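You operate a simulated robot arm through the tools that you are given. There is no shell and no other tool.

Carry out the task below with a simulated robot arm. There is one attempt and no reset: what you move stays moved.

TASK
Cool the quench tank, quench the hot rail casting and set it on the brick rest.
Fine: push the cold key till the pointer lies in the blue arc, then lower the basket, then raise it and leave it up before the casting comes out; the other rail castings and controls stay. Set down upright: what you pick out.

It is judged by the outcome, as a careful person would: the job done as asked, and still so three seconds after it is handed in. It fails if anything else is knocked over, pushed out of place, dropped, spilled or broken.

THE ROBOT
A 7-joint arm with a fingered hand, fixed in place. Base frame: the origin is on the floor under the middle of its stand, x ahead of it, y to its left, z up. Readings come in mm, degrees, newtons and seconds.
With the tool pointing down near the work surface it reaches from about 100 to 540 mm from the base axis. Its first joint turns from -115.0 to 115.0 degrees. Payload 5 kg.
Tool frame: the origin (TCP) lies between the finger pads and is the grasp point; the fingertips stand 32 mm ahead of it; z points along the fingers, y is the line along which they close. The gripper opens to 160 mm; its body begins 89 mm behind the TCP. The gripper is a hand of 4 fingers: y runs from the thumb to the fingers, the wrist lies at [0, 0, -267] in the tool frame, and closing takes about 1.5 s.
Orientation is told as [roll, pitch, yaw] about the base's x, y, z axes, in that order, counted from this pose: with the fingers straight down and closing along the base's y, the tool's x points along the base's -x, its y along +y and its z along -z.

THE INTERFACE
- The arm moves only by the tool step_arm. Its argument "series" is text: rows parted by semicolons, each of 6 numbers parted by spaces: the shift along the tool's x, y, z in m, then the turn, a rotation vector about the tool's x, y, z in degrees. In form: dx dy dz wx wy wz; .... A call has 1 to 20 rows; each row shifts and turns the commanded pose from where the row before left it, along the tool's axes as they then stand. "hand" is the gripper command, from -1 (shut) to 1 (fully open), values between in proportion, set as the call begins (left out, the last holds). A row lasts 0.2 s, in which the tool goes at most 50 mm and 8.6 degrees; a call with a longer step from one row to the next is refused whole, and so is a gripper value outside its range. A pose out of reach is approached as far as the arm can. The call stops where the force on the tool passes 50 N (or 10 N more than at its start, if that is more) or the arm is blocked; 0.2 s more then pass. Each finger travels about 108 mm/s and halts on what it meets, pressing with about 33 N; the grip force reading is that of the motor and also rises with nothing between the fingers. The clock runs only during rows and for 0.2 s after the last one: add rows that do not move to give the fingers time. The reply holds the time, the measured pose of the TCP, the force on the tool along the base axes, the opening and the grip force, in the units named above and with some noise, with the torque about the TCP (base axes, N m) and any sound that the robot's microphone picked up.
- Cameras (640 x 400 px; columns grow to the right, rows downward): "scene" is fixed at [52, -501.4, 1611.9]; the picture's right is [0.63, -0.78, 0.00], its down [-0.49, -0.40, -0.77] and it looks along [0.60, 0.48, -0.63] (base axes); focal length 374 px, centre (320, 200). "wrist" rides on the gripper at [80, -4, -114] in the tool frame; the picture's right is [0.05, 1.00, 0.00], its down [-0.82, 0.04, -0.58] and it looks along [-0.58, 0.03, 0.82] (tool axes); focal length 265 px, centre (320, 200). There is no depth. A picture from a camera that has moved, and an enlarged one, comes with that camera's place and axes in the base frame and with its lens.
- camera(camera): a new picture of that camera. No time passes.
- lift_body(by): slides the trunk up (or, below 0, down) by that many mm; the arm rides with it, the base frame stays. It gives what a move gives, with no picture.
- finger_targets(finger1, finger2, finger3, thumb_bend): sets how far each is bent, from 0 (flat) to 1 (curled in); at 0.3 the hand is open as for a grip, at 0.7 the pads meet at the TCP. One left out holds its place. A second passes; each finger stops where it meets its share of the squeeze, and holds until it gets a number again. A gripper value or a shape takes the hand back. It gives what a move gives, with no picture; readings hold the bend of each and the force on the fingers (four entries, about 0 where the hand has none), thumb and palm.
- grasp_type(shape): the hand has 4 fingers and takes this shape, open, in about a second: jaw (thumb against the fingers, like two jaws); tri (thumb and two fingers); tip (a fingertip pinch); poke (one finger out to press); point (the index stretched); flat (the hand flat); cup (the hand cupped); fist (a fist). The gripper value then closes the fingers along that shape, each until it touches; the sizes above hold for jaw. It gives what a move gives, with no picture.
- close_up(camera, box): a new picture of the part [left, top, right, bottom] of that camera's present view, enlarged. No time passes.
- sign_off(): hands the job in; it is judged then, once.

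Places have to be worked out from the pictures, the camera data and where the tool is seen. Open the gripper and draw the arm clear of the work before you hand the job in, unless the task says otherwise.

The tools are called after "Request:" by a JSON object that holds its "api" and its "payload". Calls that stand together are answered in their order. step_arm: Moves the arm, as the interface text tells. Its arguments: {"type":"object","properties":{"series":{"type":"string"},"hand":{"type":"number"}},"required":["series"]} The other tools are called the same way: lift_body (by) moves the trunk up or down; grasp_type (shape) gives the hand a shape; finger_targets (finger1, finger2, finger3, thumb_bend) moves the fingers one by one; camera (camera) takes a picture; close_up (camera, box) takes an enlarged picture of a part of a camera's view; sign_off () hands the job in.

At the start:

```text
time_s: 0.0
tcp_pos: [412.0, 258.5, 1246.1]
tcp_rot: [0.0, -0.1, 0.0]
ft_force: [-0.4, -0.2, -0.2]
wrist_torque: [0.0, 0.0, 0.0]
grip_width: 159.8
grasp_force: 0.1
shape: jaw
bend: [0.3, 0.3, 0.3, 0.3]
finger forces: [0.0, 0.1, 0.0, 0.0, 0.1, 0.1]
trunk travel left (down, up): [-800.0, 190.0]
```

scene: 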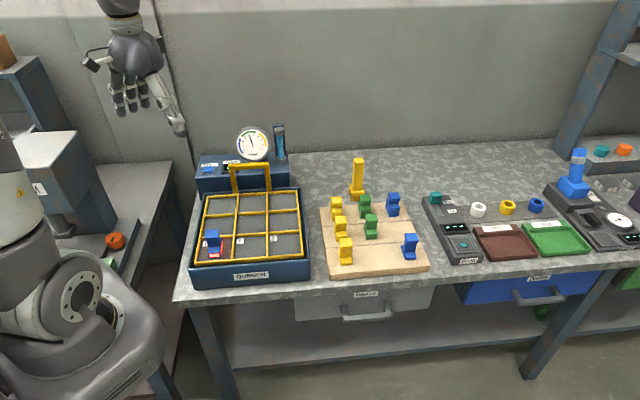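
wrist: 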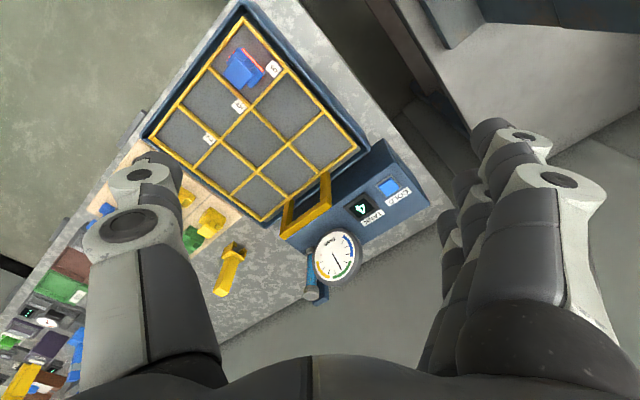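

I start by looking closer at the tank, its dial and key, and the brick board.

Request:
{"api": "close_up", "payload": {"camera": "scene", "box": [180, 110, 320, 200]}}

Request:
{"api": "close_up", "payload": {"camera": "scene", "box": [180, 180, 320, 300]}}

Request:
{"api": "close_up", "payload": {"camera": "scene", "box": [310, 150, 440, 280]}}

Request:
{"api": "close_up", "payload": {"camera": "wrist", "box": [220, 130, 440, 310]}}

Request:
{"api": "close_up", "payload": {"camera": "wrist", "box": [140, 0, 360, 180]}}

Request:
{"api": "close_up", "payload": {"camera": "scene", "box": [410, 130, 640, 290]}}

```text
4.44 times, centred on (250, 155) of scene
camera zoom: at [52.0, -501.4, 1611.9], right [0.63, -0.78, 0.0], down [-0.49, -0.4, -0.77], along [0.6, 0.48, -0.63], focal length 1660 px, centre (631, 400)
```

zoom: 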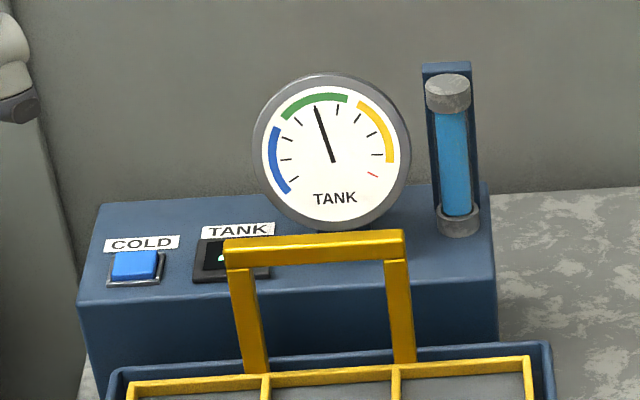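

```text
3.33 times, centred on (250, 240) of scene
camera zoom: at [52.0, -501.4, 1611.9], right [0.63, -0.78, 0.0], down [-0.49, -0.4, -0.77], along [0.6, 0.48, -0.63], focal length 1245 px, centre (553, 67)
```

zoom: 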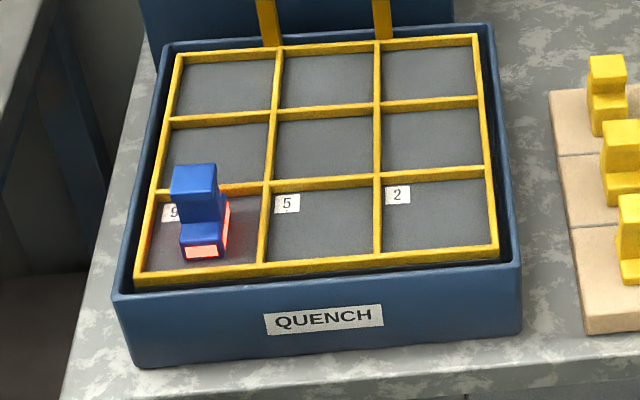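

```text
3.08 times, centred on (375, 215) of scene
camera zoom: at [52.0, -501.4, 1611.9], right [0.63, -0.78, 0.0], down [-0.49, -0.4, -0.77], along [0.6, 0.48, -0.63], focal length 1150 px, centre (151, 154)
```

zoom: 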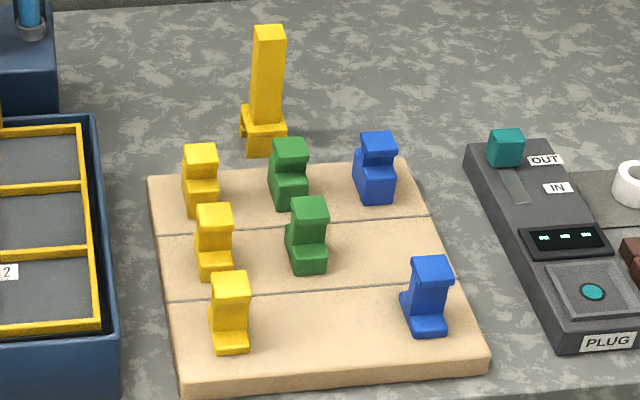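

```text
2.22 times, centred on (330, 220) of wrist
camera zoom: at [331.0, 255.6, 1359.3], right [-0.05, 1.0, 0.0], down [0.82, 0.04, 0.58], along [0.58, 0.03, -0.82], focal length 590 px, centre (298, 156)
```

zoom: 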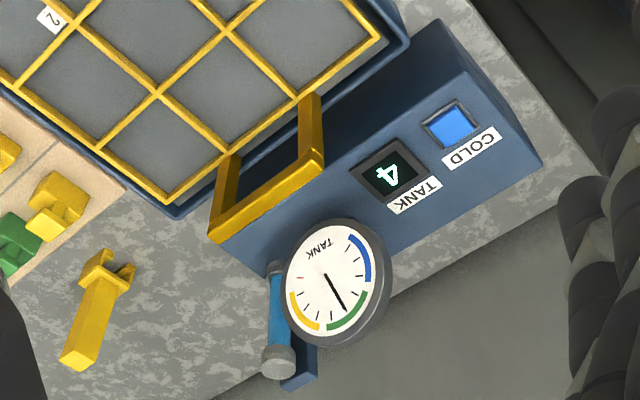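

```text
2.22 times, centred on (250, 90) of wrist
camera zoom: at [331.0, 255.6, 1359.3], right [-0.05, 1.0, 0.0], down [0.82, 0.04, 0.58], along [0.58, 0.03, -0.82], focal length 590 px, centre (476, 444)
```

zoom: 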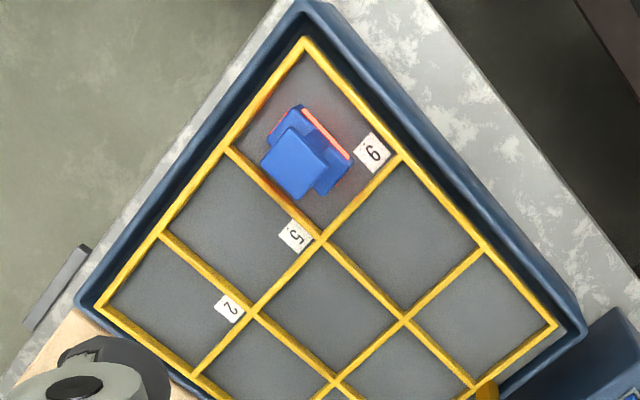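

```text
2.50 times, centred on (525, 210) of scene
camera zoom: at [52.0, -501.4, 1611.9], right [0.63, -0.78, 0.0], down [-0.49, -0.4, -0.77], along [0.6, 0.48, -0.63], focal length 934 px, centre (-192, 175)
```

zoom: 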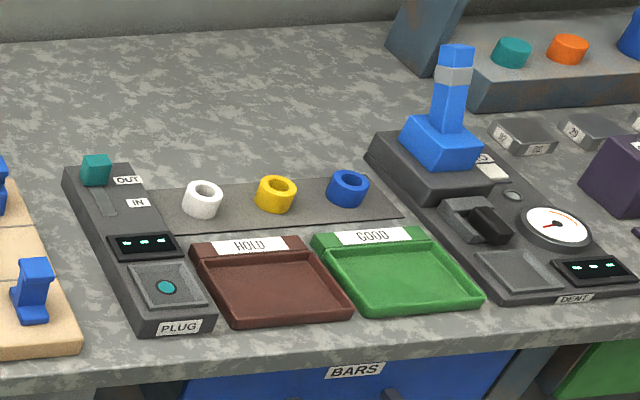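

The tank, key and handle triangulate to roughly: hot casting (415,150), cold key (603,403,922), handle bar (645,247,980). These lie far out, so I first turn the tool toward the key and shape a poking finger to learn how the arm behaves.

Request:
{"api": "grasp_type", "payload": {"shape": "poke"}}

Request:
{"api": "step_arm", "payload": {"series": "0 0 0 0 0 -8.5; 0 0 0 0 0 -8.5; 0 0 0 0 0 -8.5; 0 0 0 0 0 -8.5; 0 0 0 0 0 0"}}

Request:
{"api": "camera", "payload": {"camera": "wrist"}}

Request:
{"api": "camera", "payload": {"camera": "scene"}}

```text
time_s: 0.9
tcp_pos: [411.6, 259.1, 1246.6]
tcp_rot: [0.0, 0.0, 0.0]
ft_force: [0.4, -0.2, 0.9]
wrist_torque: [-0.02, 0.0, -0.02]
grip_width: 0.0
grasp_force: 0.1
shape: poke
bend: [1.0, 1.0, 1.0, 0.47]
finger forces: [0.0, 0.1, 0.1, 0.1, 0.0, 0.1]
trunk travel left (down, up): [-800.0, 190.0]
```

```text
time_s: 2.1
tcp_pos: [411.7, 259.8, 1246.8]
tcp_rot: [0.0, -0.1, 34.1]
ft_force: [0.0, -0.8, -0.9]
wrist_torque: [0.01, 0.01, 0.0]
grip_width: 0.0
grasp_force: 0.1
shape: poke
bend: [1.0, 1.0, 1.0, 0.47]
finger forces: [0.0, 0.0, 0.0, 0.1, 0.1, 0.1]
trunk travel left (down, up): [-800.0, 190.0]
```

```text
taken
camera wrist: at [347.2, 211.3, 1358.8], right [-0.6, 0.8, 0.0], down [0.65, 0.49, 0.58], along [0.46, 0.35, -0.82], focal length 265 px, centre (320, 200)
```

wrist: 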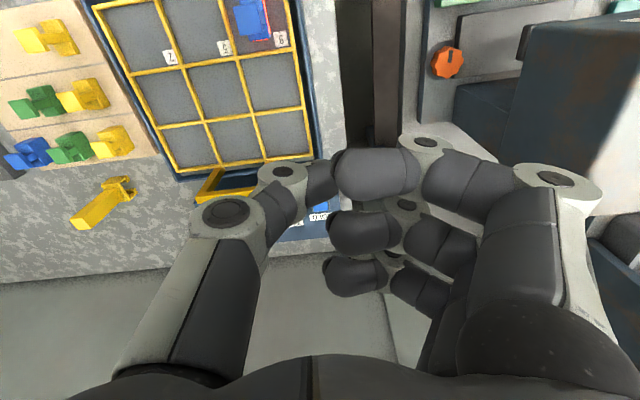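

```text
taken
```

scene: 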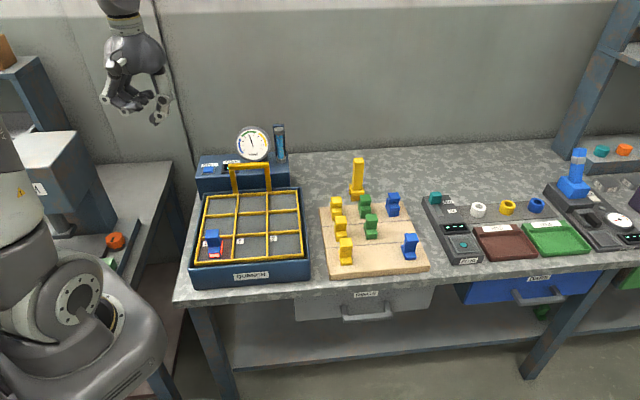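

The poke shape closed three fingers; I enlarge the hand to see which digit sticks out.

Request:
{"api": "close_up", "payload": {"camera": "scene", "box": [80, 20, 200, 140]}}

Request:
{"api": "grasp_type", "payload": {"shape": "point"}}

Request:
{"api": "camera", "payload": {"camera": "wrist"}}

Request:
{"api": "close_up", "payload": {"camera": "scene", "box": [80, 20, 200, 140]}}

```text
3.33 times, centred on (140, 80) of scene
camera zoom: at [52.0, -501.4, 1611.9], right [0.63, -0.78, 0.0], down [-0.49, -0.4, -0.77], along [0.6, 0.48, -0.63], focal length 1245 px, centre (920, 600)
```

zoom: 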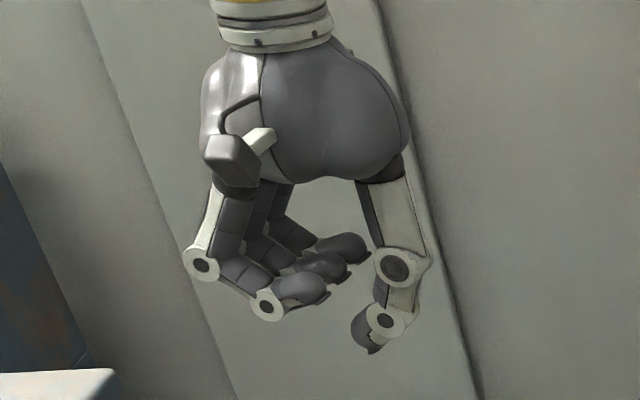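

```text
time_s: 3.0
tcp_pos: [411.9, 260.1, 1246.3]
tcp_rot: [-0.1, 0.0, 34.0]
ft_force: [0.0, -0.1, -0.7]
wrist_torque: [-0.02, 0.0, 0.02]
grip_width: 152.3
grasp_force: 0.1
shape: point
bend: [0.3, 1.0, 1.0, 0.54]
finger forces: [0.0, 0.1, 0.0, 0.1, 0.0, 0.1]
trunk travel left (down, up): [-800.0, 190.0]
```

```text
taken
camera wrist: at [347.1, 211.4, 1358.8], right [-0.6, 0.8, 0.0], down [0.65, 0.49, 0.58], along [0.46, 0.35, -0.82], focal length 265 px, centre (320, 200)
```

wrist: 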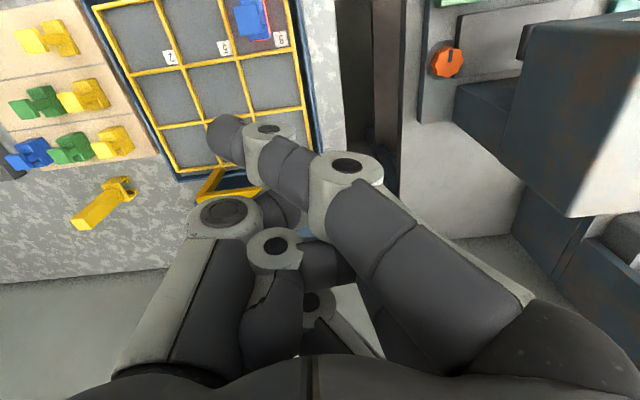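

```text
3.33 times, centred on (140, 80) of scene
camera zoom: at [52.0, -501.4, 1611.9], right [0.63, -0.78, 0.0], down [-0.49, -0.4, -0.77], along [0.6, 0.48, -0.63], focal length 1245 px, centre (920, 600)
```

zoom: 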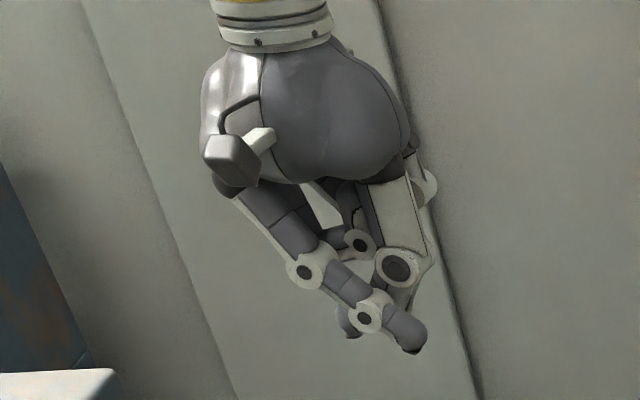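

In "point" the index leans across the palm. I try setting the fingers one by one: index straight, the rest curled.

Request:
{"api": "finger_targets", "payload": {"finger1": 0, "finger2": 1, "finger3": 1, "thumb_bend": 0.9}}

Request:
{"api": "camera", "payload": {"camera": "wrist"}}

Request:
{"api": "close_up", "payload": {"camera": "scene", "box": [80, 20, 200, 140]}}

```text
time_s: 4.0
tcp_pos: [412.2, 259.3, 1246.0]
tcp_rot: [0.0, 0.0, 34.0]
ft_force: [-0.3, 0.2, 1.1]
wrist_torque: [0.0, 0.0, -0.01]
grip_width: 96.7
grasp_force: 0.1
shape: fingers
bend: [0.0, 1.0, 1.0, 0.88]
finger forces: [0.1, 0.0, 0.1, 0.0, 0.1, 0.1]
trunk travel left (down, up): [-800.0, 190.0]
```

```text
taken
camera wrist: at [347.1, 211.4, 1358.8], right [-0.6, 0.8, 0.0], down [0.65, 0.49, 0.58], along [0.46, 0.35, -0.82], focal length 265 px, centre (320, 200)
```

wrist: 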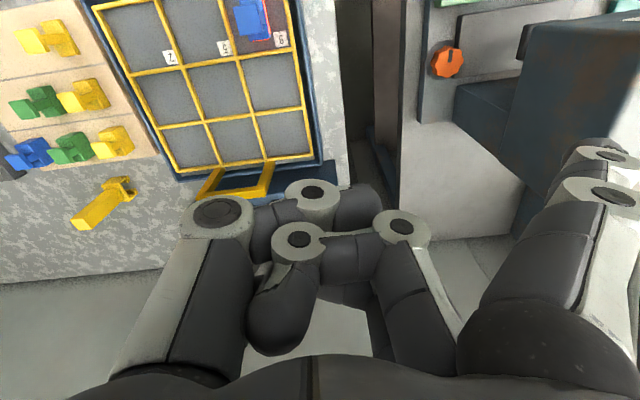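

```text
3.33 times, centred on (140, 80) of scene
camera zoom: at [52.0, -501.4, 1611.9], right [0.63, -0.78, 0.0], down [-0.49, -0.4, -0.77], along [0.6, 0.48, -0.63], focal length 1245 px, centre (920, 600)
```

zoom: 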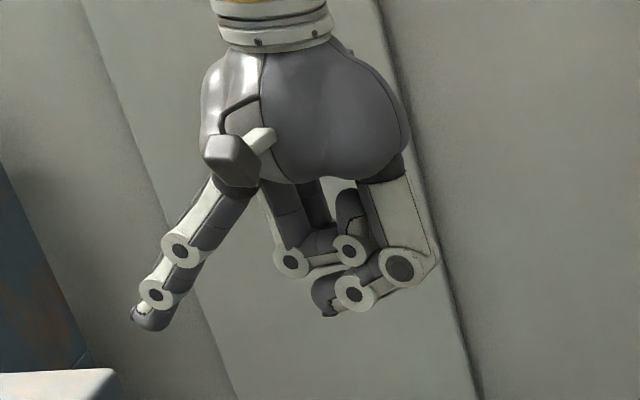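

A straight index splays outward, so I set it about two-thirds bent, where its pad should lie near the tool axis.

Request:
{"api": "finger_targets", "payload": {"finger1": 0.6, "finger2": 1, "finger3": 1, "thumb_bend": 0.9}}

Request:
{"api": "camera", "payload": {"camera": "wrist"}}

Request:
{"api": "close_up", "payload": {"camera": "scene", "box": [80, 20, 200, 140]}}

```text
time_s: 5.0
tcp_pos: [412.0, 259.9, 1245.2]
tcp_rot: [0.0, 0.0, 34.1]
ft_force: [0.0, -0.6, -0.8]
wrist_torque: [-0.01, 0.01, 0.0]
grip_width: 31.3
grasp_force: 0.1
shape: fingers
bend: [0.6, 1.0, 1.0, 0.88]
finger forces: [0.0, 0.0, 0.1, 0.1, 0.0, 0.1]
trunk travel left (down, up): [-800.0, 190.0]
```

```text
taken
camera wrist: at [347.1, 211.4, 1358.8], right [-0.6, 0.8, 0.0], down [0.65, 0.49, 0.58], along [0.46, 0.35, -0.82], focal length 265 px, centre (320, 200)
```

wrist: 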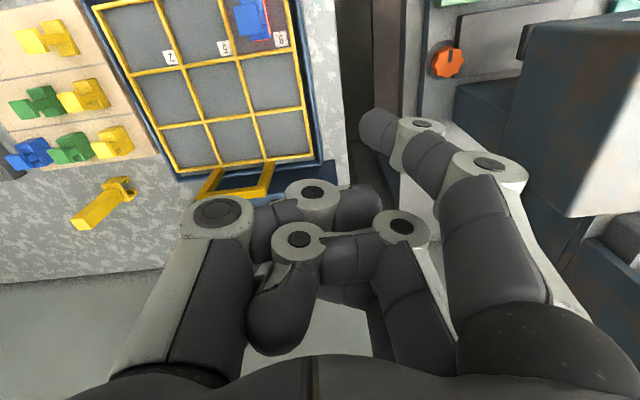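

```text
3.33 times, centred on (140, 80) of scene
camera zoom: at [52.0, -501.4, 1611.9], right [0.63, -0.78, 0.0], down [-0.49, -0.4, -0.77], along [0.6, 0.48, -0.63], focal length 1245 px, centre (920, 600)
```

zoom: 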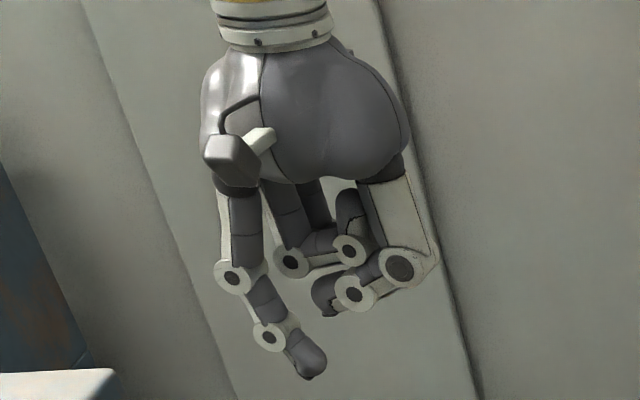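

The index tip now sits at about [30, 27, 37] in the tool frame, clear of the others. Next I tilt the tool outward by 45° at this safe height.

Request:
{"api": "step_arm", "payload": {"series": "0 0 0 0 -7.5 0; 0 0 0 0 -7.5 0; 0 0 0 0 -7.5 0; 0 0 0 0 -7.5 0; 0 0 0 0 -7.5 0; 0 0 0 0 -7.5 0; 0 0 0 0 0 0"}}

Request:
{"api": "camera", "payload": {"camera": "wrist"}}

Request:
{"api": "camera", "payload": {"camera": "scene"}}

```text
time_s: 6.6
tcp_pos: [433.6, 279.4, 1199.4]
tcp_rot: [-0.1, -45.1, 34.0]
ft_force: [-0.3, -0.4, 0.6]
wrist_torque: [0.0, 0.0, 0.03]
grip_width: 30.9
grasp_force: 0.1
shape: fingers
bend: [0.6, 1.0, 1.0, 0.88]
finger forces: [0.0, 0.0, 0.0, 0.0, 0.1, 0.0]
out of reach, approached as far as the arm can: row 5, 6
trunk travel left (down, up): [-800.0, 190.0]
```

```text
taken
camera wrist: at [323.0, 199.3, 1221.7], right [-0.59, 0.81, -0.04], down [0.12, 0.13, 0.98], along [0.8, 0.58, -0.17], focal length 265 px, centre (320, 200)
```

wrist: 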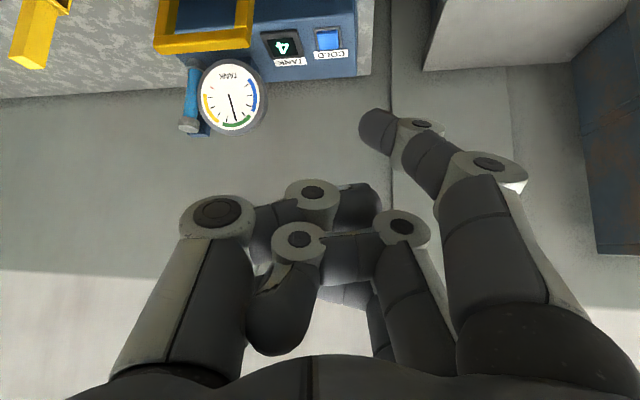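

```text
taken
```

scene: 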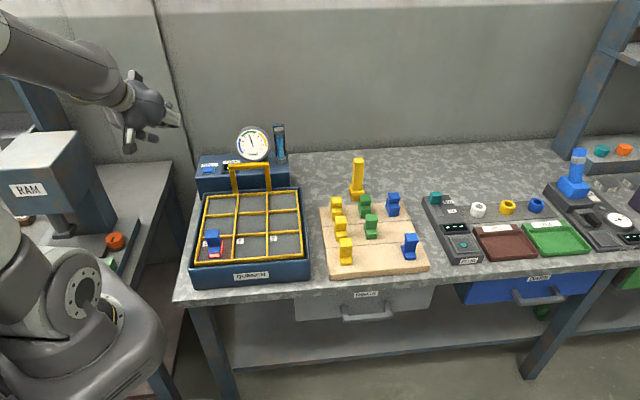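

The pose was slightly out of reach high up; the target lies ahead and below along the tool axis, so I advance along it in a measured way.

Request:
{"api": "step_arm", "payload": {"series": "0 -0.005 0.03 0 0 0; 0 -0.005 0.03 0 0 0; 0 -0.005 0.03 0 0 0; 0 0 0.03 0 0 0; 0 0 0.03 0 0 0; 0 0 0 0 0 0"}}

Request:
{"api": "camera", "payload": {"camera": "wrist"}}

Request:
{"api": "camera", "payload": {"camera": "scene"}}

```text
time_s: 8.0
tcp_pos: [516.6, 321.2, 1111.0]
tcp_rot: [0.2, -45.1, 33.9]
ft_force: [0.2, -1.1, 0.0]
wrist_torque: [0.08, 0.01, 0.07]
grip_width: 30.8
grasp_force: 0.0
shape: fingers
bend: [0.6, 1.0, 1.0, 0.88]
finger forces: [0.1, 0.0, 0.0, 0.0, 0.0, 0.0]
out of reach, approached as far as the arm can: row 3, 4
trunk travel left (down, up): [-800.0, 190.0]
```

```text
taken
camera wrist: at [405.3, 240.7, 1135.5], right [-0.59, 0.81, -0.04], down [0.12, 0.13, 0.98], along [0.8, 0.57, -0.17], focal length 265 px, centre (320, 200)
```

wrist: 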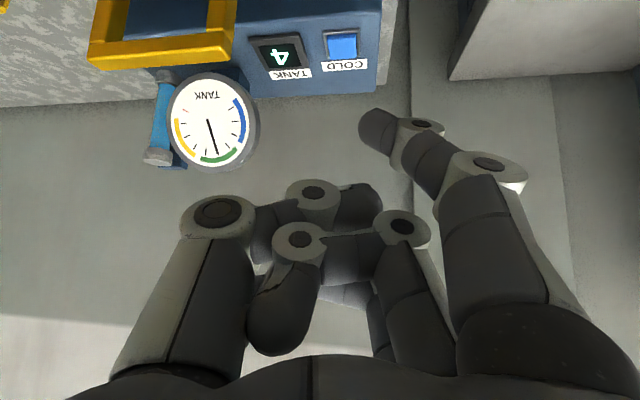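

```text
taken
```

scene: 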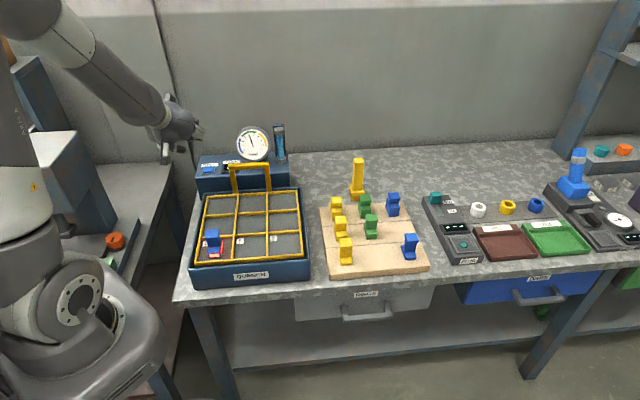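

The new picture confirms the key at about (600,402,922). I keep advancing along the tool axis in smaller rows.

Request:
{"api": "step_arm", "payload": {"series": "0 -0.002 0.02 0 0 0; 0 -0.002 0.02 0 0 0; 0 -0.002 0.02 0 0 0; 0 -0.001 0.02 0 0 0; 0 0 0.02 0 0 0; 0 0 0 0 0 0"}}

Request:
{"api": "camera", "payload": {"camera": "wrist"}}

Request:
{"api": "close_up", "payload": {"camera": "scene", "box": [120, 80, 320, 210]}}

```text
time_s: 9.4
tcp_pos: [580.0, 355.0, 1040.8]
tcp_rot: [0.0, -45.0, 34.0]
ft_force: [0.1, 0.2, 0.7]
wrist_torque: [-0.01, 0.02, 0.02]
grip_width: 30.9
grasp_force: 0.1
shape: fingers
bend: [0.6, 1.0, 1.0, 0.88]
finger forces: [0.0, 0.1, 0.0, 0.0, 0.0, 0.1]
trunk travel left (down, up): [-800.0, 190.0]
```

```text
taken
camera wrist: at [468.5, 275.7, 1063.8], right [-0.59, 0.81, -0.04], down [0.12, 0.13, 0.98], along [0.8, 0.58, -0.17], focal length 265 px, centre (320, 200)
```

wrist: 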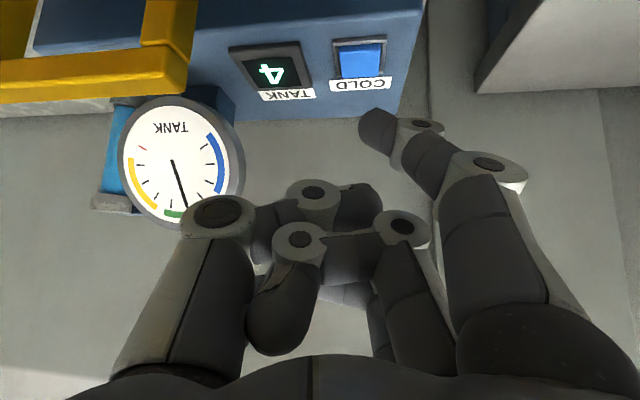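

```text
3.08 times, centred on (220, 145) of scene
camera zoom: at [52.0, -501.4, 1611.9], right [0.63, -0.78, 0.0], down [-0.49, -0.4, -0.77], along [0.6, 0.48, -0.63], focal length 1150 px, centre (628, 369)
```

zoom: 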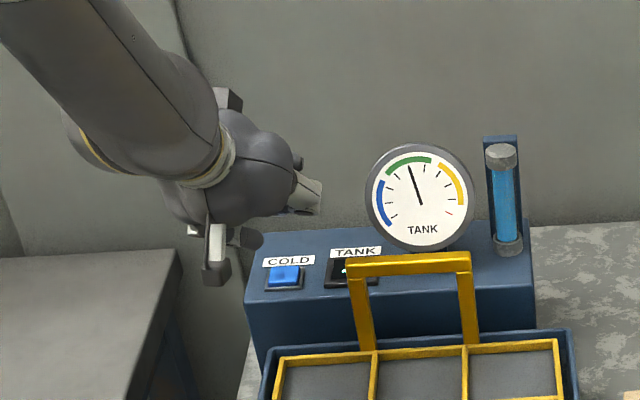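

The key centre is at about (600,403,922) and the index tip at about (569,380,993). I move the tip to about 23 mm above the key.

Request:
{"api": "step_arm", "payload": {"series": "0.001 0 0.015 0 0 0; 0.001 0 0.015 0 0 0; 0.001 0.001 0.015 0 0 0; 0.0017 0.0006 0.014 0 0 0; 0 0 0 0 0 0"}}

Request:
{"api": "camera", "payload": {"camera": "wrist"}}

Request:
{"api": "close_up", "payload": {"camera": "scene", "box": [150, 100, 310, 200]}}

```text
time_s: 10.6
tcp_pos: [612.5, 378.6, 996.5]
tcp_rot: [0.1, -45.1, 34.0]
ft_force: [-0.2, 0.4, 0.2]
wrist_torque: [-0.03, 0.0, -0.02]
grip_width: 30.6
grasp_force: 0.0
shape: fingers
bend: [0.6, 1.0, 1.0, 0.88]
finger forces: [0.1, 0.0, 0.0, 0.1, 0.0, 0.1]
trunk travel left (down, up): [-800.0, 190.0]
```

```text
taken
camera wrist: at [500.4, 298.3, 1018.4], right [-0.59, 0.81, -0.04], down [0.12, 0.13, 0.98], along [0.8, 0.58, -0.17], focal length 265 px, centre (320, 200)
```

wrist: 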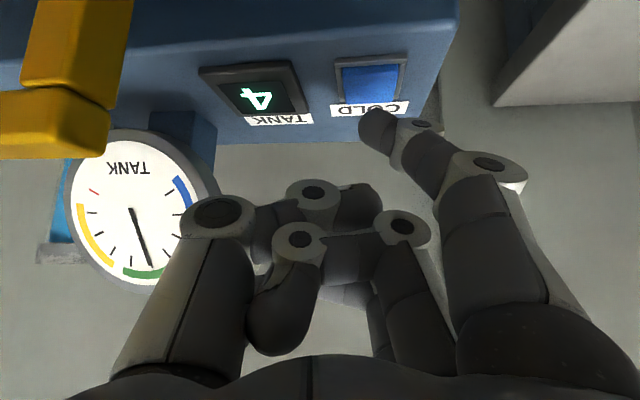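

```text
4.00 times, centred on (230, 150) of scene
camera zoom: at [52.0, -501.4, 1611.9], right [0.63, -0.78, 0.0], down [-0.49, -0.4, -0.77], along [0.6, 0.48, -0.63], focal length 1494 px, centre (680, 400)
```

zoom: 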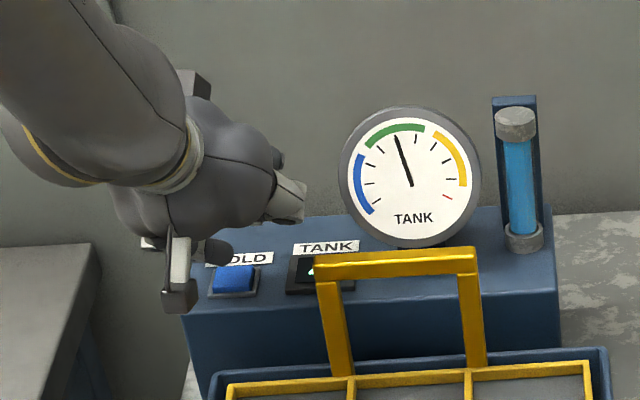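

The tip is above the key's middle with about 25 mm to go. I lower it straight down 20 mm, then will press in small steps.

Request:
{"api": "step_arm", "payload": {"series": "0.0035 0 0.0035 0 0 0; 0.0035 0 0.0035 0 0 0; 0.0035 0 0.0035 0 0 0; 0.0035 0 0.0035 0 0 0; 0 0 0 0 0 0"}}

Request:
{"api": "camera", "payload": {"camera": "wrist"}}

Request:
{"api": "close_up", "payload": {"camera": "scene", "box": [150, 100, 310, 200]}}

```text
time_s: 11.8
tcp_pos: [611.0, 379.9, 976.3]
tcp_rot: [0.0, -45.1, 34.0]
ft_force: [0.5, 1.2, 8.6]
wrist_torque: [0.27, 0.15, -0.07]
grip_width: 30.6
grasp_force: 4.8
shape: fingers
bend: [0.61, 1.0, 1.0, 0.88]
finger forces: [9.4, 0.1, 0.0, 0.0, 0.0, 0.0]
trunk travel left (down, up): [-800.0, 190.0]
heard: click
```

```text
taken
camera wrist: at [499.3, 299.3, 999.0], right [-0.59, 0.81, -0.04], down [0.11, 0.13, 0.99], along [0.8, 0.58, -0.17], focal length 265 px, centre (320, 200)
```

wrist: 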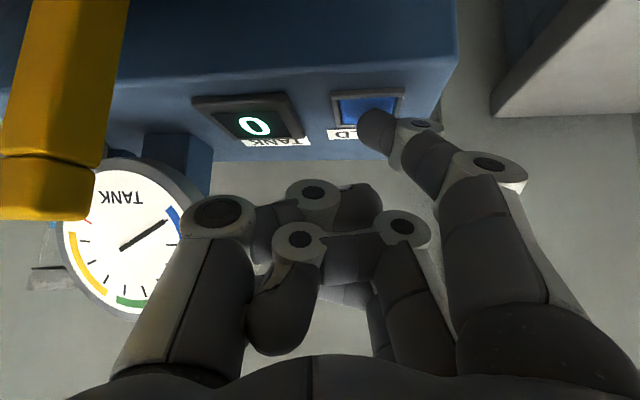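

```text
4.00 times, centred on (230, 150) of scene
camera zoom: at [52.0, -501.4, 1611.9], right [0.63, -0.78, 0.0], down [-0.49, -0.4, -0.77], along [0.6, 0.48, -0.63], focal length 1494 px, centre (680, 400)
```

zoom: 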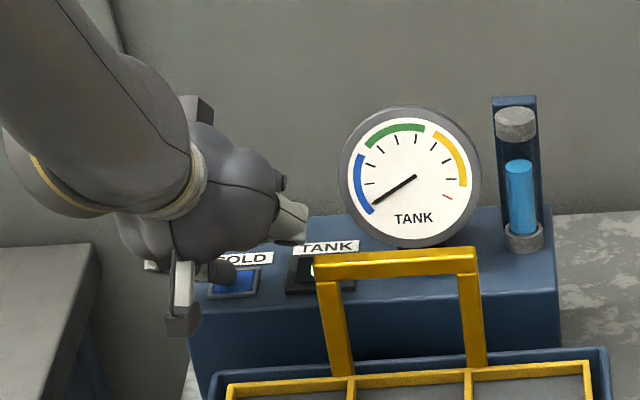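

The key clicked and the pointer swung toward the low end of the blue arc, display now 0. I lift off at once and read the dial.

Request:
{"api": "step_arm", "payload": {"series": "-0.007 0 -0.007 0 0 0; -0.007 0 -0.007 0 0 0; -0.007 0 -0.007 0 0 0; 0 0 0 0 0 0"}}

Request:
{"api": "close_up", "payload": {"camera": "scene", "box": [225, 115, 295, 165]}}

Request:
{"api": "camera", "payload": {"camera": "wrist"}}

```text
time_s: 12.8
tcp_pos: [611.1, 378.5, 1005.6]
tcp_rot: [0.0, -44.9, 34.0]
ft_force: [0.4, 1.0, -0.9]
wrist_torque: [0.02, -0.03, -0.03]
grip_width: 30.7
grasp_force: 0.0
shape: fingers
bend: [0.6, 1.0, 1.0, 0.88]
finger forces: [0.0, 0.0, 0.0, 0.0, 0.0, 0.0]
trunk travel left (down, up): [-800.0, 190.0]
```

```text
8.00 times, centred on (260, 140) of scene
camera zoom: at [52.0, -501.4, 1611.9], right [0.63, -0.78, 0.0], down [-0.49, -0.4, -0.77], along [0.6, 0.48, -0.63], focal length 2989 px, centre (800, 680)
```

zoom: 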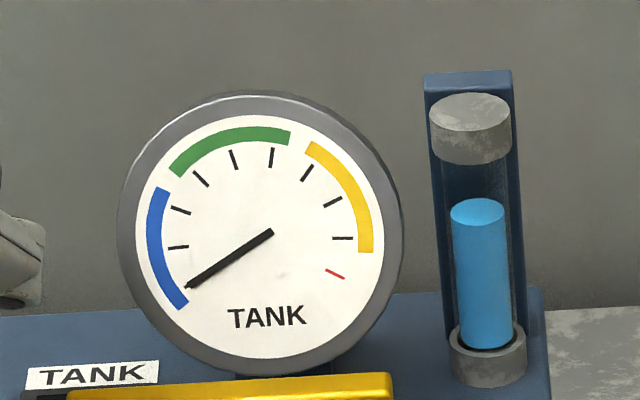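

```text
taken
camera wrist: at [499.3, 298.8, 1028.2], right [-0.59, 0.81, -0.04], down [0.12, 0.13, 0.98], along [0.8, 0.58, -0.17], focal length 265 px, centre (320, 200)
```

wrist: 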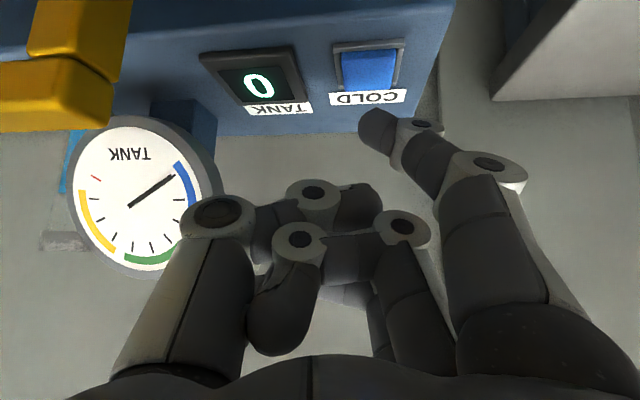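

The pointer rests on the zero tick inside the blue arc and the key is released. Now I back the hand up along its axis, turn to face the tank squarely (45°), and roll it 90° so the thumb can go under the handle bar.

Request:
{"api": "step_arm", "payload": {"series": "0 0 -0.03 0 0 0; 0 0 -0.03 0 0 0; 0 0 -0.03 0 0 0; 0 0 -0.03 0 0 0; 0 0 0 -3.9 0 -3.9; 0 0 0 -3.9 0 -3.9; 0 0 0 0 0 8; 0 0 0 0 0 8; 0 0 0 0 0 8; 0 0 0 0 0 0"}}

Request:
{"api": "camera", "payload": {"camera": "wrist"}}

Request:
{"api": "close_up", "payload": {"camera": "scene", "box": [225, 115, 295, 165]}}

```text
time_s: 15.0
tcp_pos: [540.6, 332.2, 1089.6]
tcp_rot: [22.3, -40.3, 12.7]
ft_force: [0.0, -0.1, 0.0]
wrist_torque: [0.0, 0.02, 0.02]
grip_width: 30.7
grasp_force: 0.0
shape: fingers
bend: [0.6, 1.0, 1.0, 0.88]
finger forces: [0.0, 0.1, 0.1, 0.1, 0.0, 0.0]
trunk travel left (down, up): [-800.0, 190.0]
```

```text
taken
camera wrist: at [425.0, 258.2, 1116.4], right [-0.48, 0.84, 0.25], down [0.3, -0.12, 0.95], along [0.82, 0.53, -0.2], focal length 265 px, centre (320, 200)
```

wrist: 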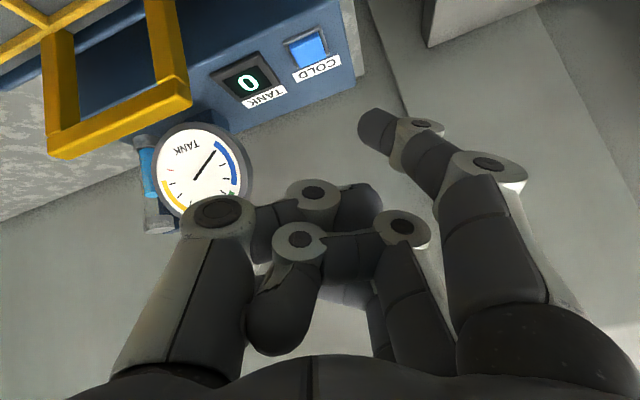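

```text
8.00 times, centred on (260, 140) of scene
camera zoom: at [52.0, -501.4, 1611.9], right [0.63, -0.78, 0.0], down [-0.49, -0.4, -0.77], along [0.6, 0.48, -0.63], focal length 2989 px, centre (800, 680)
```

zoom: 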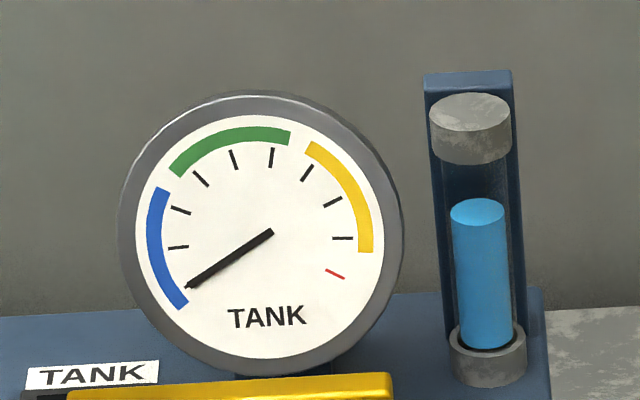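

The dial stays put. I continue the roll to a full 90°.

Request:
{"api": "step_arm", "payload": {"series": "0 0 0 0 0 8.25; 0 0 0 0 0 8.25; 0 0 0 0 0 8.25; 0 0 0 0 0 8.25; 0 0 0 0 0 8.25; 0 0 0 0 0 8.25; 0 0 0 0 0 8.25; 0 0 0 0 0 8.25; 0 0 0 0 0 0"}}

Request:
{"api": "camera", "payload": {"camera": "wrist"}}

Request:
{"api": "camera", "payload": {"camera": "scene"}}

```text
time_s: 17.0
tcp_pos: [540.5, 332.2, 1090.5]
tcp_rot: [44.9, 0.1, -45.0]
ft_force: [0.7, 0.0, -0.4]
wrist_torque: [0.01, 0.02, -0.01]
grip_width: 31.0
grasp_force: 0.0
shape: fingers
bend: [0.6, 1.0, 1.0, 0.88]
finger forces: [0.0, 0.0, 0.1, 0.0, 0.0, 0.0]
trunk travel left (down, up): [-800.0, 190.0]
```

```text
taken
camera wrist: at [424.8, 329.6, 1167.0], right [0.46, 0.53, 0.71], down [0.31, -0.84, 0.44], along [0.83, 0.01, -0.56], focal length 265 px, centre (320, 200)
```

wrist: 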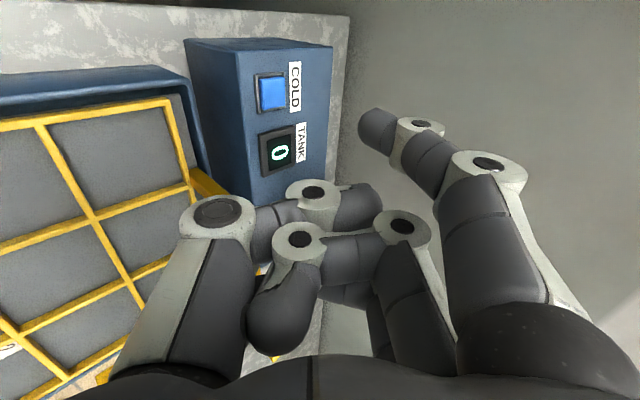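

```text
taken
```

scene: 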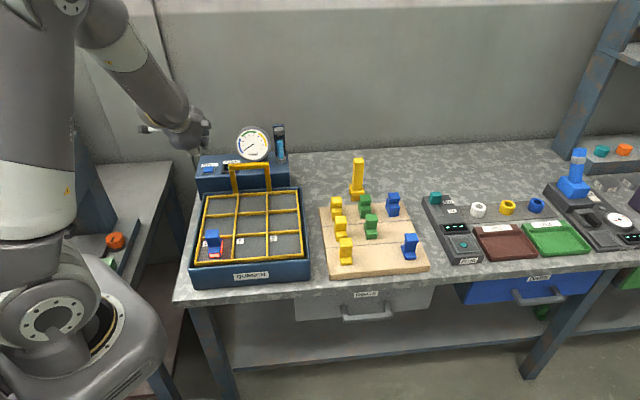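

The hand is now aligned with the handle (x along the bar). From this view the console front is about 46 mm behind the bar and the bench is at z≈805. I open the hand in jaw shape to about 100 mm, back off, shift in front of the bar and tilt to about 65°.

Request:
{"api": "grasp_type", "payload": {"shape": "jaw"}}

Request:
{"api": "step_arm", "payload": {"series": "0 0 -0.03 0 0 0; 0 0 -0.03 0 0 0; -0.034 0 0 0 0 0; -0.034 0 0 0 0 0; -0.034 0 0 0 0 0; -0.033 0 0 0 0 0; 0 0 0 -6.7 0 0; 0 0 0 -6.7 0 0; 0 0 0 -6.6 0 0; 0 0 0 0 0 0", "hand": 0.2}}

Request:
{"api": "camera", "payload": {"camera": "wrist"}}

Request:
{"api": "camera", "payload": {"camera": "scene"}}

```text
time_s: 17.9
tcp_pos: [541.6, 331.3, 1090.9]
tcp_rot: [44.9, 0.0, -45.1]
ft_force: [0.2, -0.1, -0.5]
wrist_torque: [-0.01, 0.01, 0.02]
grip_width: 159.8
grasp_force: 0.0
shape: jaw
bend: [0.3, 0.3, 0.3, 0.3]
finger forces: [0.0, 0.0, 0.0, 0.0, 0.1, 0.0]
trunk travel left (down, up): [-800.0, 190.0]
```

```text
time_s: 20.1
tcp_pos: [605.7, 205.0, 1132.4]
tcp_rot: [65.1, 0.0, -45.0]
ft_force: [0.7, 0.2, 0.1]
wrist_torque: [-0.02, 0.0, -0.04]
grip_width: 96.5
grasp_force: 0.1
shape: jaw
bend: [0.71, 0.71, 0.71, 0.69]
finger forces: [0.0, 0.0, 0.1, 0.0, 0.0, 0.0]
trunk travel left (down, up): [-800.0, 190.0]
```

```text
taken
camera wrist: at [474.6, 187.9, 1175.5], right [0.26, 0.33, 0.91], down [0.22, -0.93, 0.28], along [0.94, 0.12, -0.32], focal length 265 px, centre (320, 200)
```

wrist: 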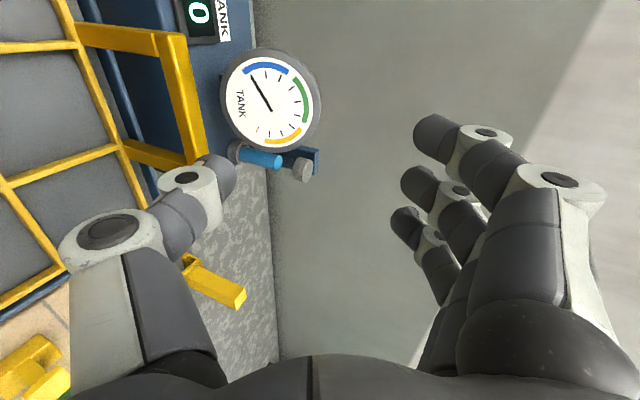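

```text
taken
```

scene: 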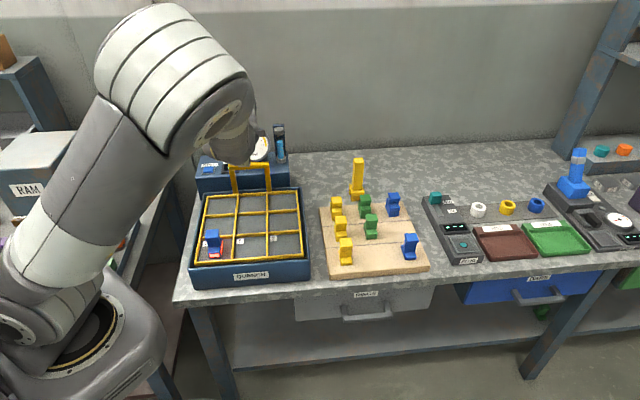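

The hand is lined up with the bar (b≈283) and the bar sits at f≈631, top z≈982. I lower to a pre-grasp point 80 mm short of it.

Request:
{"api": "step_arm", "payload": {"series": "0 -0.02965 0.007 0 0 0; 0 -0.02965 0.007 0 0 0; 0 -0.02965 0.007 0 0 0; 0 -0.02965 0.007 0 0 0; 0 0 0 0 0 0"}}

Request:
{"api": "camera", "payload": {"camera": "wrist"}}

Request:
{"api": "camera", "payload": {"camera": "scene"}}

```text
time_s: 21.3
tcp_pos: [588.4, 189.3, 1014.0]
tcp_rot: [65.0, -0.1, -44.9]
ft_force: [-0.4, -0.4, -0.2]
wrist_torque: [0.0, 0.0, 0.02]
grip_width: 96.6
grasp_force: 0.1
shape: jaw
bend: [0.71, 0.71, 0.71, 0.69]
finger forces: [0.0, 0.1, 0.0, 0.0, 0.0, 0.1]
trunk travel left (down, up): [-800.0, 190.0]
```

```text
taken
camera wrist: at [457.8, 172.2, 1057.0], right [0.26, 0.34, 0.91], down [0.22, -0.93, 0.28], along [0.94, 0.13, -0.32], focal length 265 px, centre (320, 200)
```

wrist: 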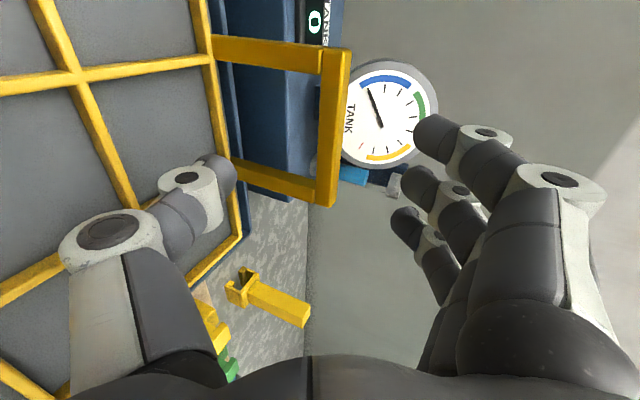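

```text
taken
```

scene: 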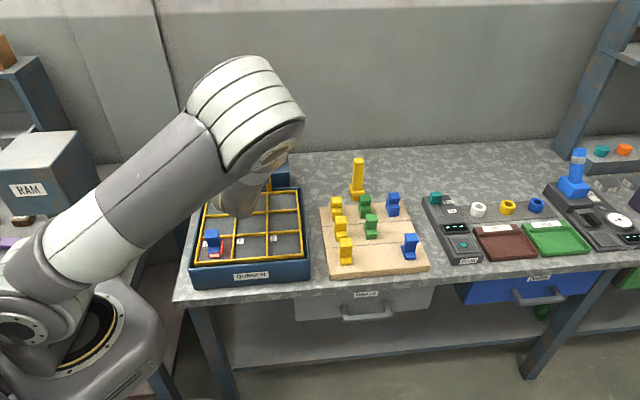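

The bar lies about 76 mm straight ahead of the TCP between thumb and fingers, with the gauge well beyond. I advance along the tool axis so the bar comes between the pads.

Request:
{"api": "step_arm", "payload": {"series": "0 0.0008 0.019 0 0 0; 0 0.0008 0.019 0 0 0; 0 0.0008 0.019 0 0 0; 0 0.0008 0.018 0 0 0; 0 0 0 0 0 0"}}

Request:
{"api": "camera", "payload": {"camera": "wrist"}}

Request:
{"api": "close_up", "payload": {"camera": "scene", "box": [180, 100, 340, 220]}}

```text
time_s: 22.5
tcp_pos: [637.1, 237.1, 984.4]
tcp_rot: [65.0, 0.0, -45.1]
ft_force: [1.1, 1.0, 0.7]
wrist_torque: [0.04, -0.02, -0.02]
grip_width: 96.5
grasp_force: 0.1
shape: jaw
bend: [0.71, 0.71, 0.71, 0.69]
finger forces: [0.0, 0.0, 0.1, 0.1, 0.0, 0.1]
trunk travel left (down, up): [-800.0, 190.0]
```

```text
taken
camera wrist: at [506.7, 219.9, 1027.6], right [0.26, 0.33, 0.91], down [0.22, -0.93, 0.28], along [0.94, 0.12, -0.32], focal length 265 px, centre (320, 200)
```

wrist: 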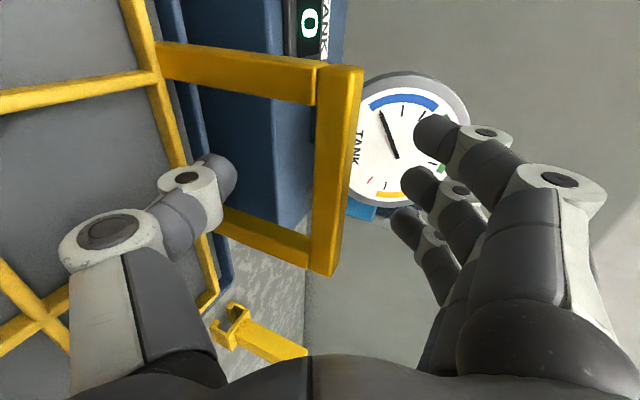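

```text
3.33 times, centred on (260, 160) of scene
camera zoom: at [52.0, -501.4, 1611.9], right [0.63, -0.78, 0.0], down [-0.49, -0.4, -0.77], along [0.6, 0.48, -0.63], focal length 1245 px, centre (520, 333)
```

zoom: 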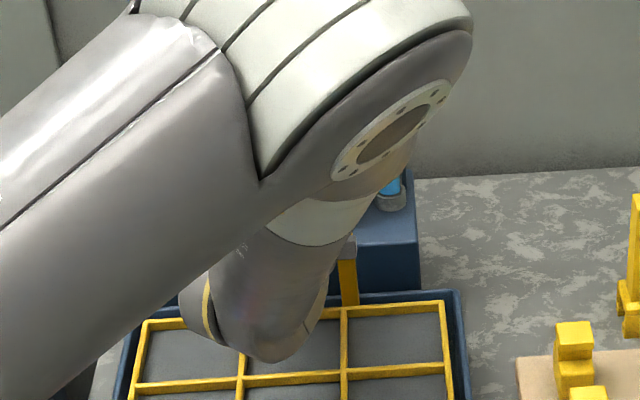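

The bar is between thumb and fingers, about 7 mm off toward the fingers. I centre it and close the hand on it.

Request:
{"api": "step_arm", "payload": {"series": "0 0.006 0.004 0 0 0; 0 0 0 0 0 0"}}

Request:
{"api": "step_arm", "payload": {"series": "0 0 0 0 0 0; 0 0 0 0 0 0; 0 0 0 0 0 0; 0 0 0 0 0 0; 0 0 0 0 0 0; 0 0 0 0 0 0; 0 0 0 0 0 0; 0 0 0 0 0 0", "hand": -1}}

Request:
{"api": "camera", "payload": {"camera": "wrist"}}

```text
time_s: 23.1
tcp_pos: [642.8, 241.0, 987.6]
tcp_rot: [65.1, 0.0, -45.0]
ft_force: [-0.2, 0.3, 0.0]
wrist_torque: [-0.02, -0.02, -0.03]
grip_width: 96.5
grasp_force: 0.1
shape: jaw
bend: [0.71, 0.71, 0.71, 0.69]
finger forces: [0.1, 0.1, 0.1, 0.0, 0.0, 0.1]
trunk travel left (down, up): [-800.0, 190.0]
```

```text
time_s: 24.9
tcp_pos: [642.0, 242.5, 987.3]
tcp_rot: [65.0, 0.0, -45.0]
ft_force: [7.3, 5.9, -1.2]
wrist_torque: [-0.07, 0.08, 0.01]
grip_width: 0.3
grasp_force: 33.3
shape: jaw
bend: [0.67, 0.64, 0.67, 0.71]
finger forces: [7.8, 0.0, 7.8, 0.0, 2.2, 0.0]
trunk travel left (down, up): [-800.0, 190.0]
```

```text
taken
camera wrist: at [511.4, 225.4, 1031.4], right [0.26, 0.34, 0.9], down [0.22, -0.93, 0.28], along [0.94, 0.12, -0.32], focal length 265 px, centre (320, 200)
```

wrist: 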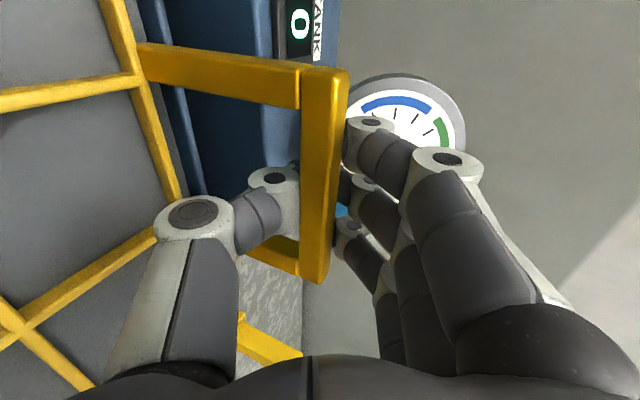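

The thumb has closed under the bar and the fingers over it, caging it. I now push straight down 20 mm in small steps, watching the force.

Request:
{"api": "step_arm", "payload": {"series": "0 -0.00453 0.00211 0 0 0; 0 -0.00453 0.00211 0 0 0; 0 -0.00453 0.00211 0 0 0; 0 -0.00453 0.00211 0 0 0; 0 0 0 0 0 0"}}

Request:
{"api": "camera", "payload": {"camera": "wrist"}}

Request:
{"api": "close_up", "payload": {"camera": "scene", "box": [180, 160, 320, 300]}}

```text
time_s: 26.1
tcp_pos: [642.9, 243.6, 968.2]
tcp_rot: [65.0, 0.0, -45.0]
ft_force: [6.7, 3.2, 5.3]
wrist_torque: [-0.07, 0.06, -0.03]
grip_width: 0.1
grasp_force: 32.7
shape: jaw
bend: [0.67, 0.64, 0.67, 0.71]
finger forces: [7.9, 0.0, 8.2, 0.0, 1.1, 0.0]
trunk travel left (down, up): [-800.0, 190.0]
```

```text
taken
camera wrist: at [511.5, 225.8, 1011.6], right [0.26, 0.34, 0.9], down [0.22, -0.93, 0.28], along [0.94, 0.12, -0.32], focal length 265 px, centre (320, 200)
```

wrist: 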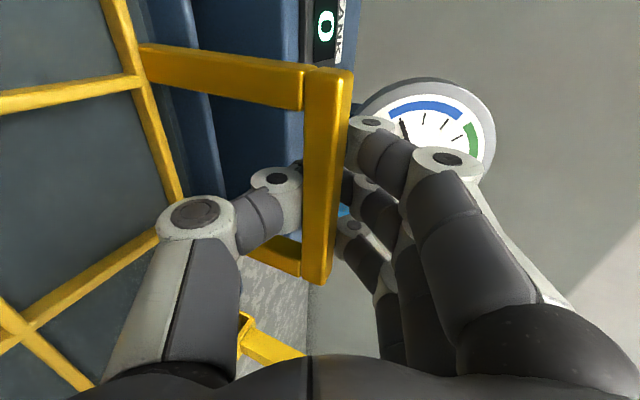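

```text
2.86 times, centred on (250, 230) of scene
camera zoom: at [52.0, -501.4, 1611.9], right [0.63, -0.78, 0.0], down [-0.49, -0.4, -0.77], along [0.6, 0.48, -0.63], focal length 1068 px, centre (520, 114)
```

zoom: 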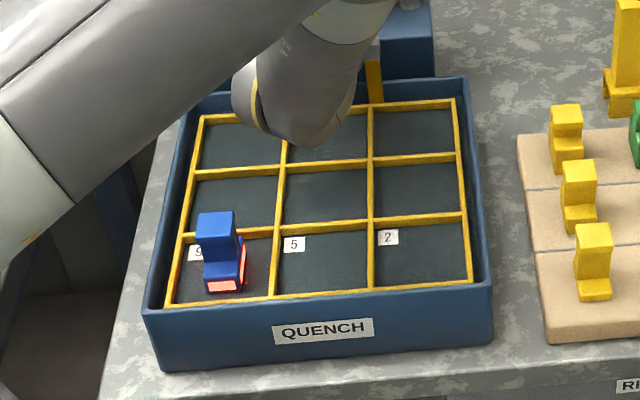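

The basket is going down smoothly with almost no resistance. I continue lowering in the same steps.

Request:
{"api": "step_arm", "payload": {"series": "0 -0.00453 0.00211 0 0 0; 0 -0.00453 0.00211 0 0 0; 0 -0.00453 0.00211 0 0 0; 0 -0.00453 0.00211 0 0 0; 0 0 0 0 0 0"}}

Request:
{"api": "camera", "payload": {"camera": "wrist"}}

Request:
{"api": "close_up", "payload": {"camera": "scene", "box": [180, 160, 320, 300]}}

```text
time_s: 27.3
tcp_pos: [642.7, 243.0, 948.2]
tcp_rot: [65.0, 0.0, -45.1]
ft_force: [9.7, 6.9, 4.3]
wrist_torque: [-0.13, 0.1, 0.0]
grip_width: 0.0
grasp_force: 33.3
shape: jaw
bend: [0.67, 0.64, 0.67, 0.71]
finger forces: [9.3, 0.0, 9.3, 0.1, 1.0, 0.0]
trunk travel left (down, up): [-800.0, 190.0]
```

```text
taken
camera wrist: at [511.4, 225.5, 991.9], right [0.26, 0.34, 0.9], down [0.22, -0.93, 0.28], along [0.94, 0.12, -0.32], focal length 265 px, centre (320, 200)
```

wrist: 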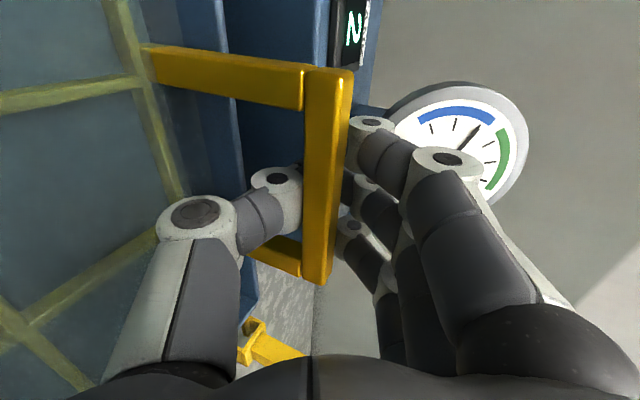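

```text
2.86 times, centred on (250, 230) of scene
camera zoom: at [52.0, -501.4, 1611.9], right [0.63, -0.78, 0.0], down [-0.49, -0.4, -0.77], along [0.6, 0.48, -0.63], focal length 1068 px, centre (520, 114)
```

zoom: 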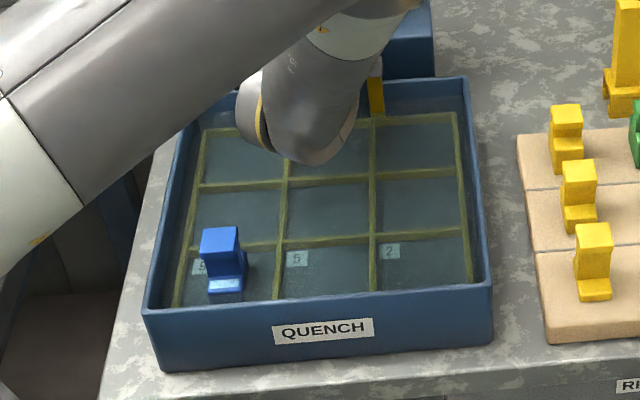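

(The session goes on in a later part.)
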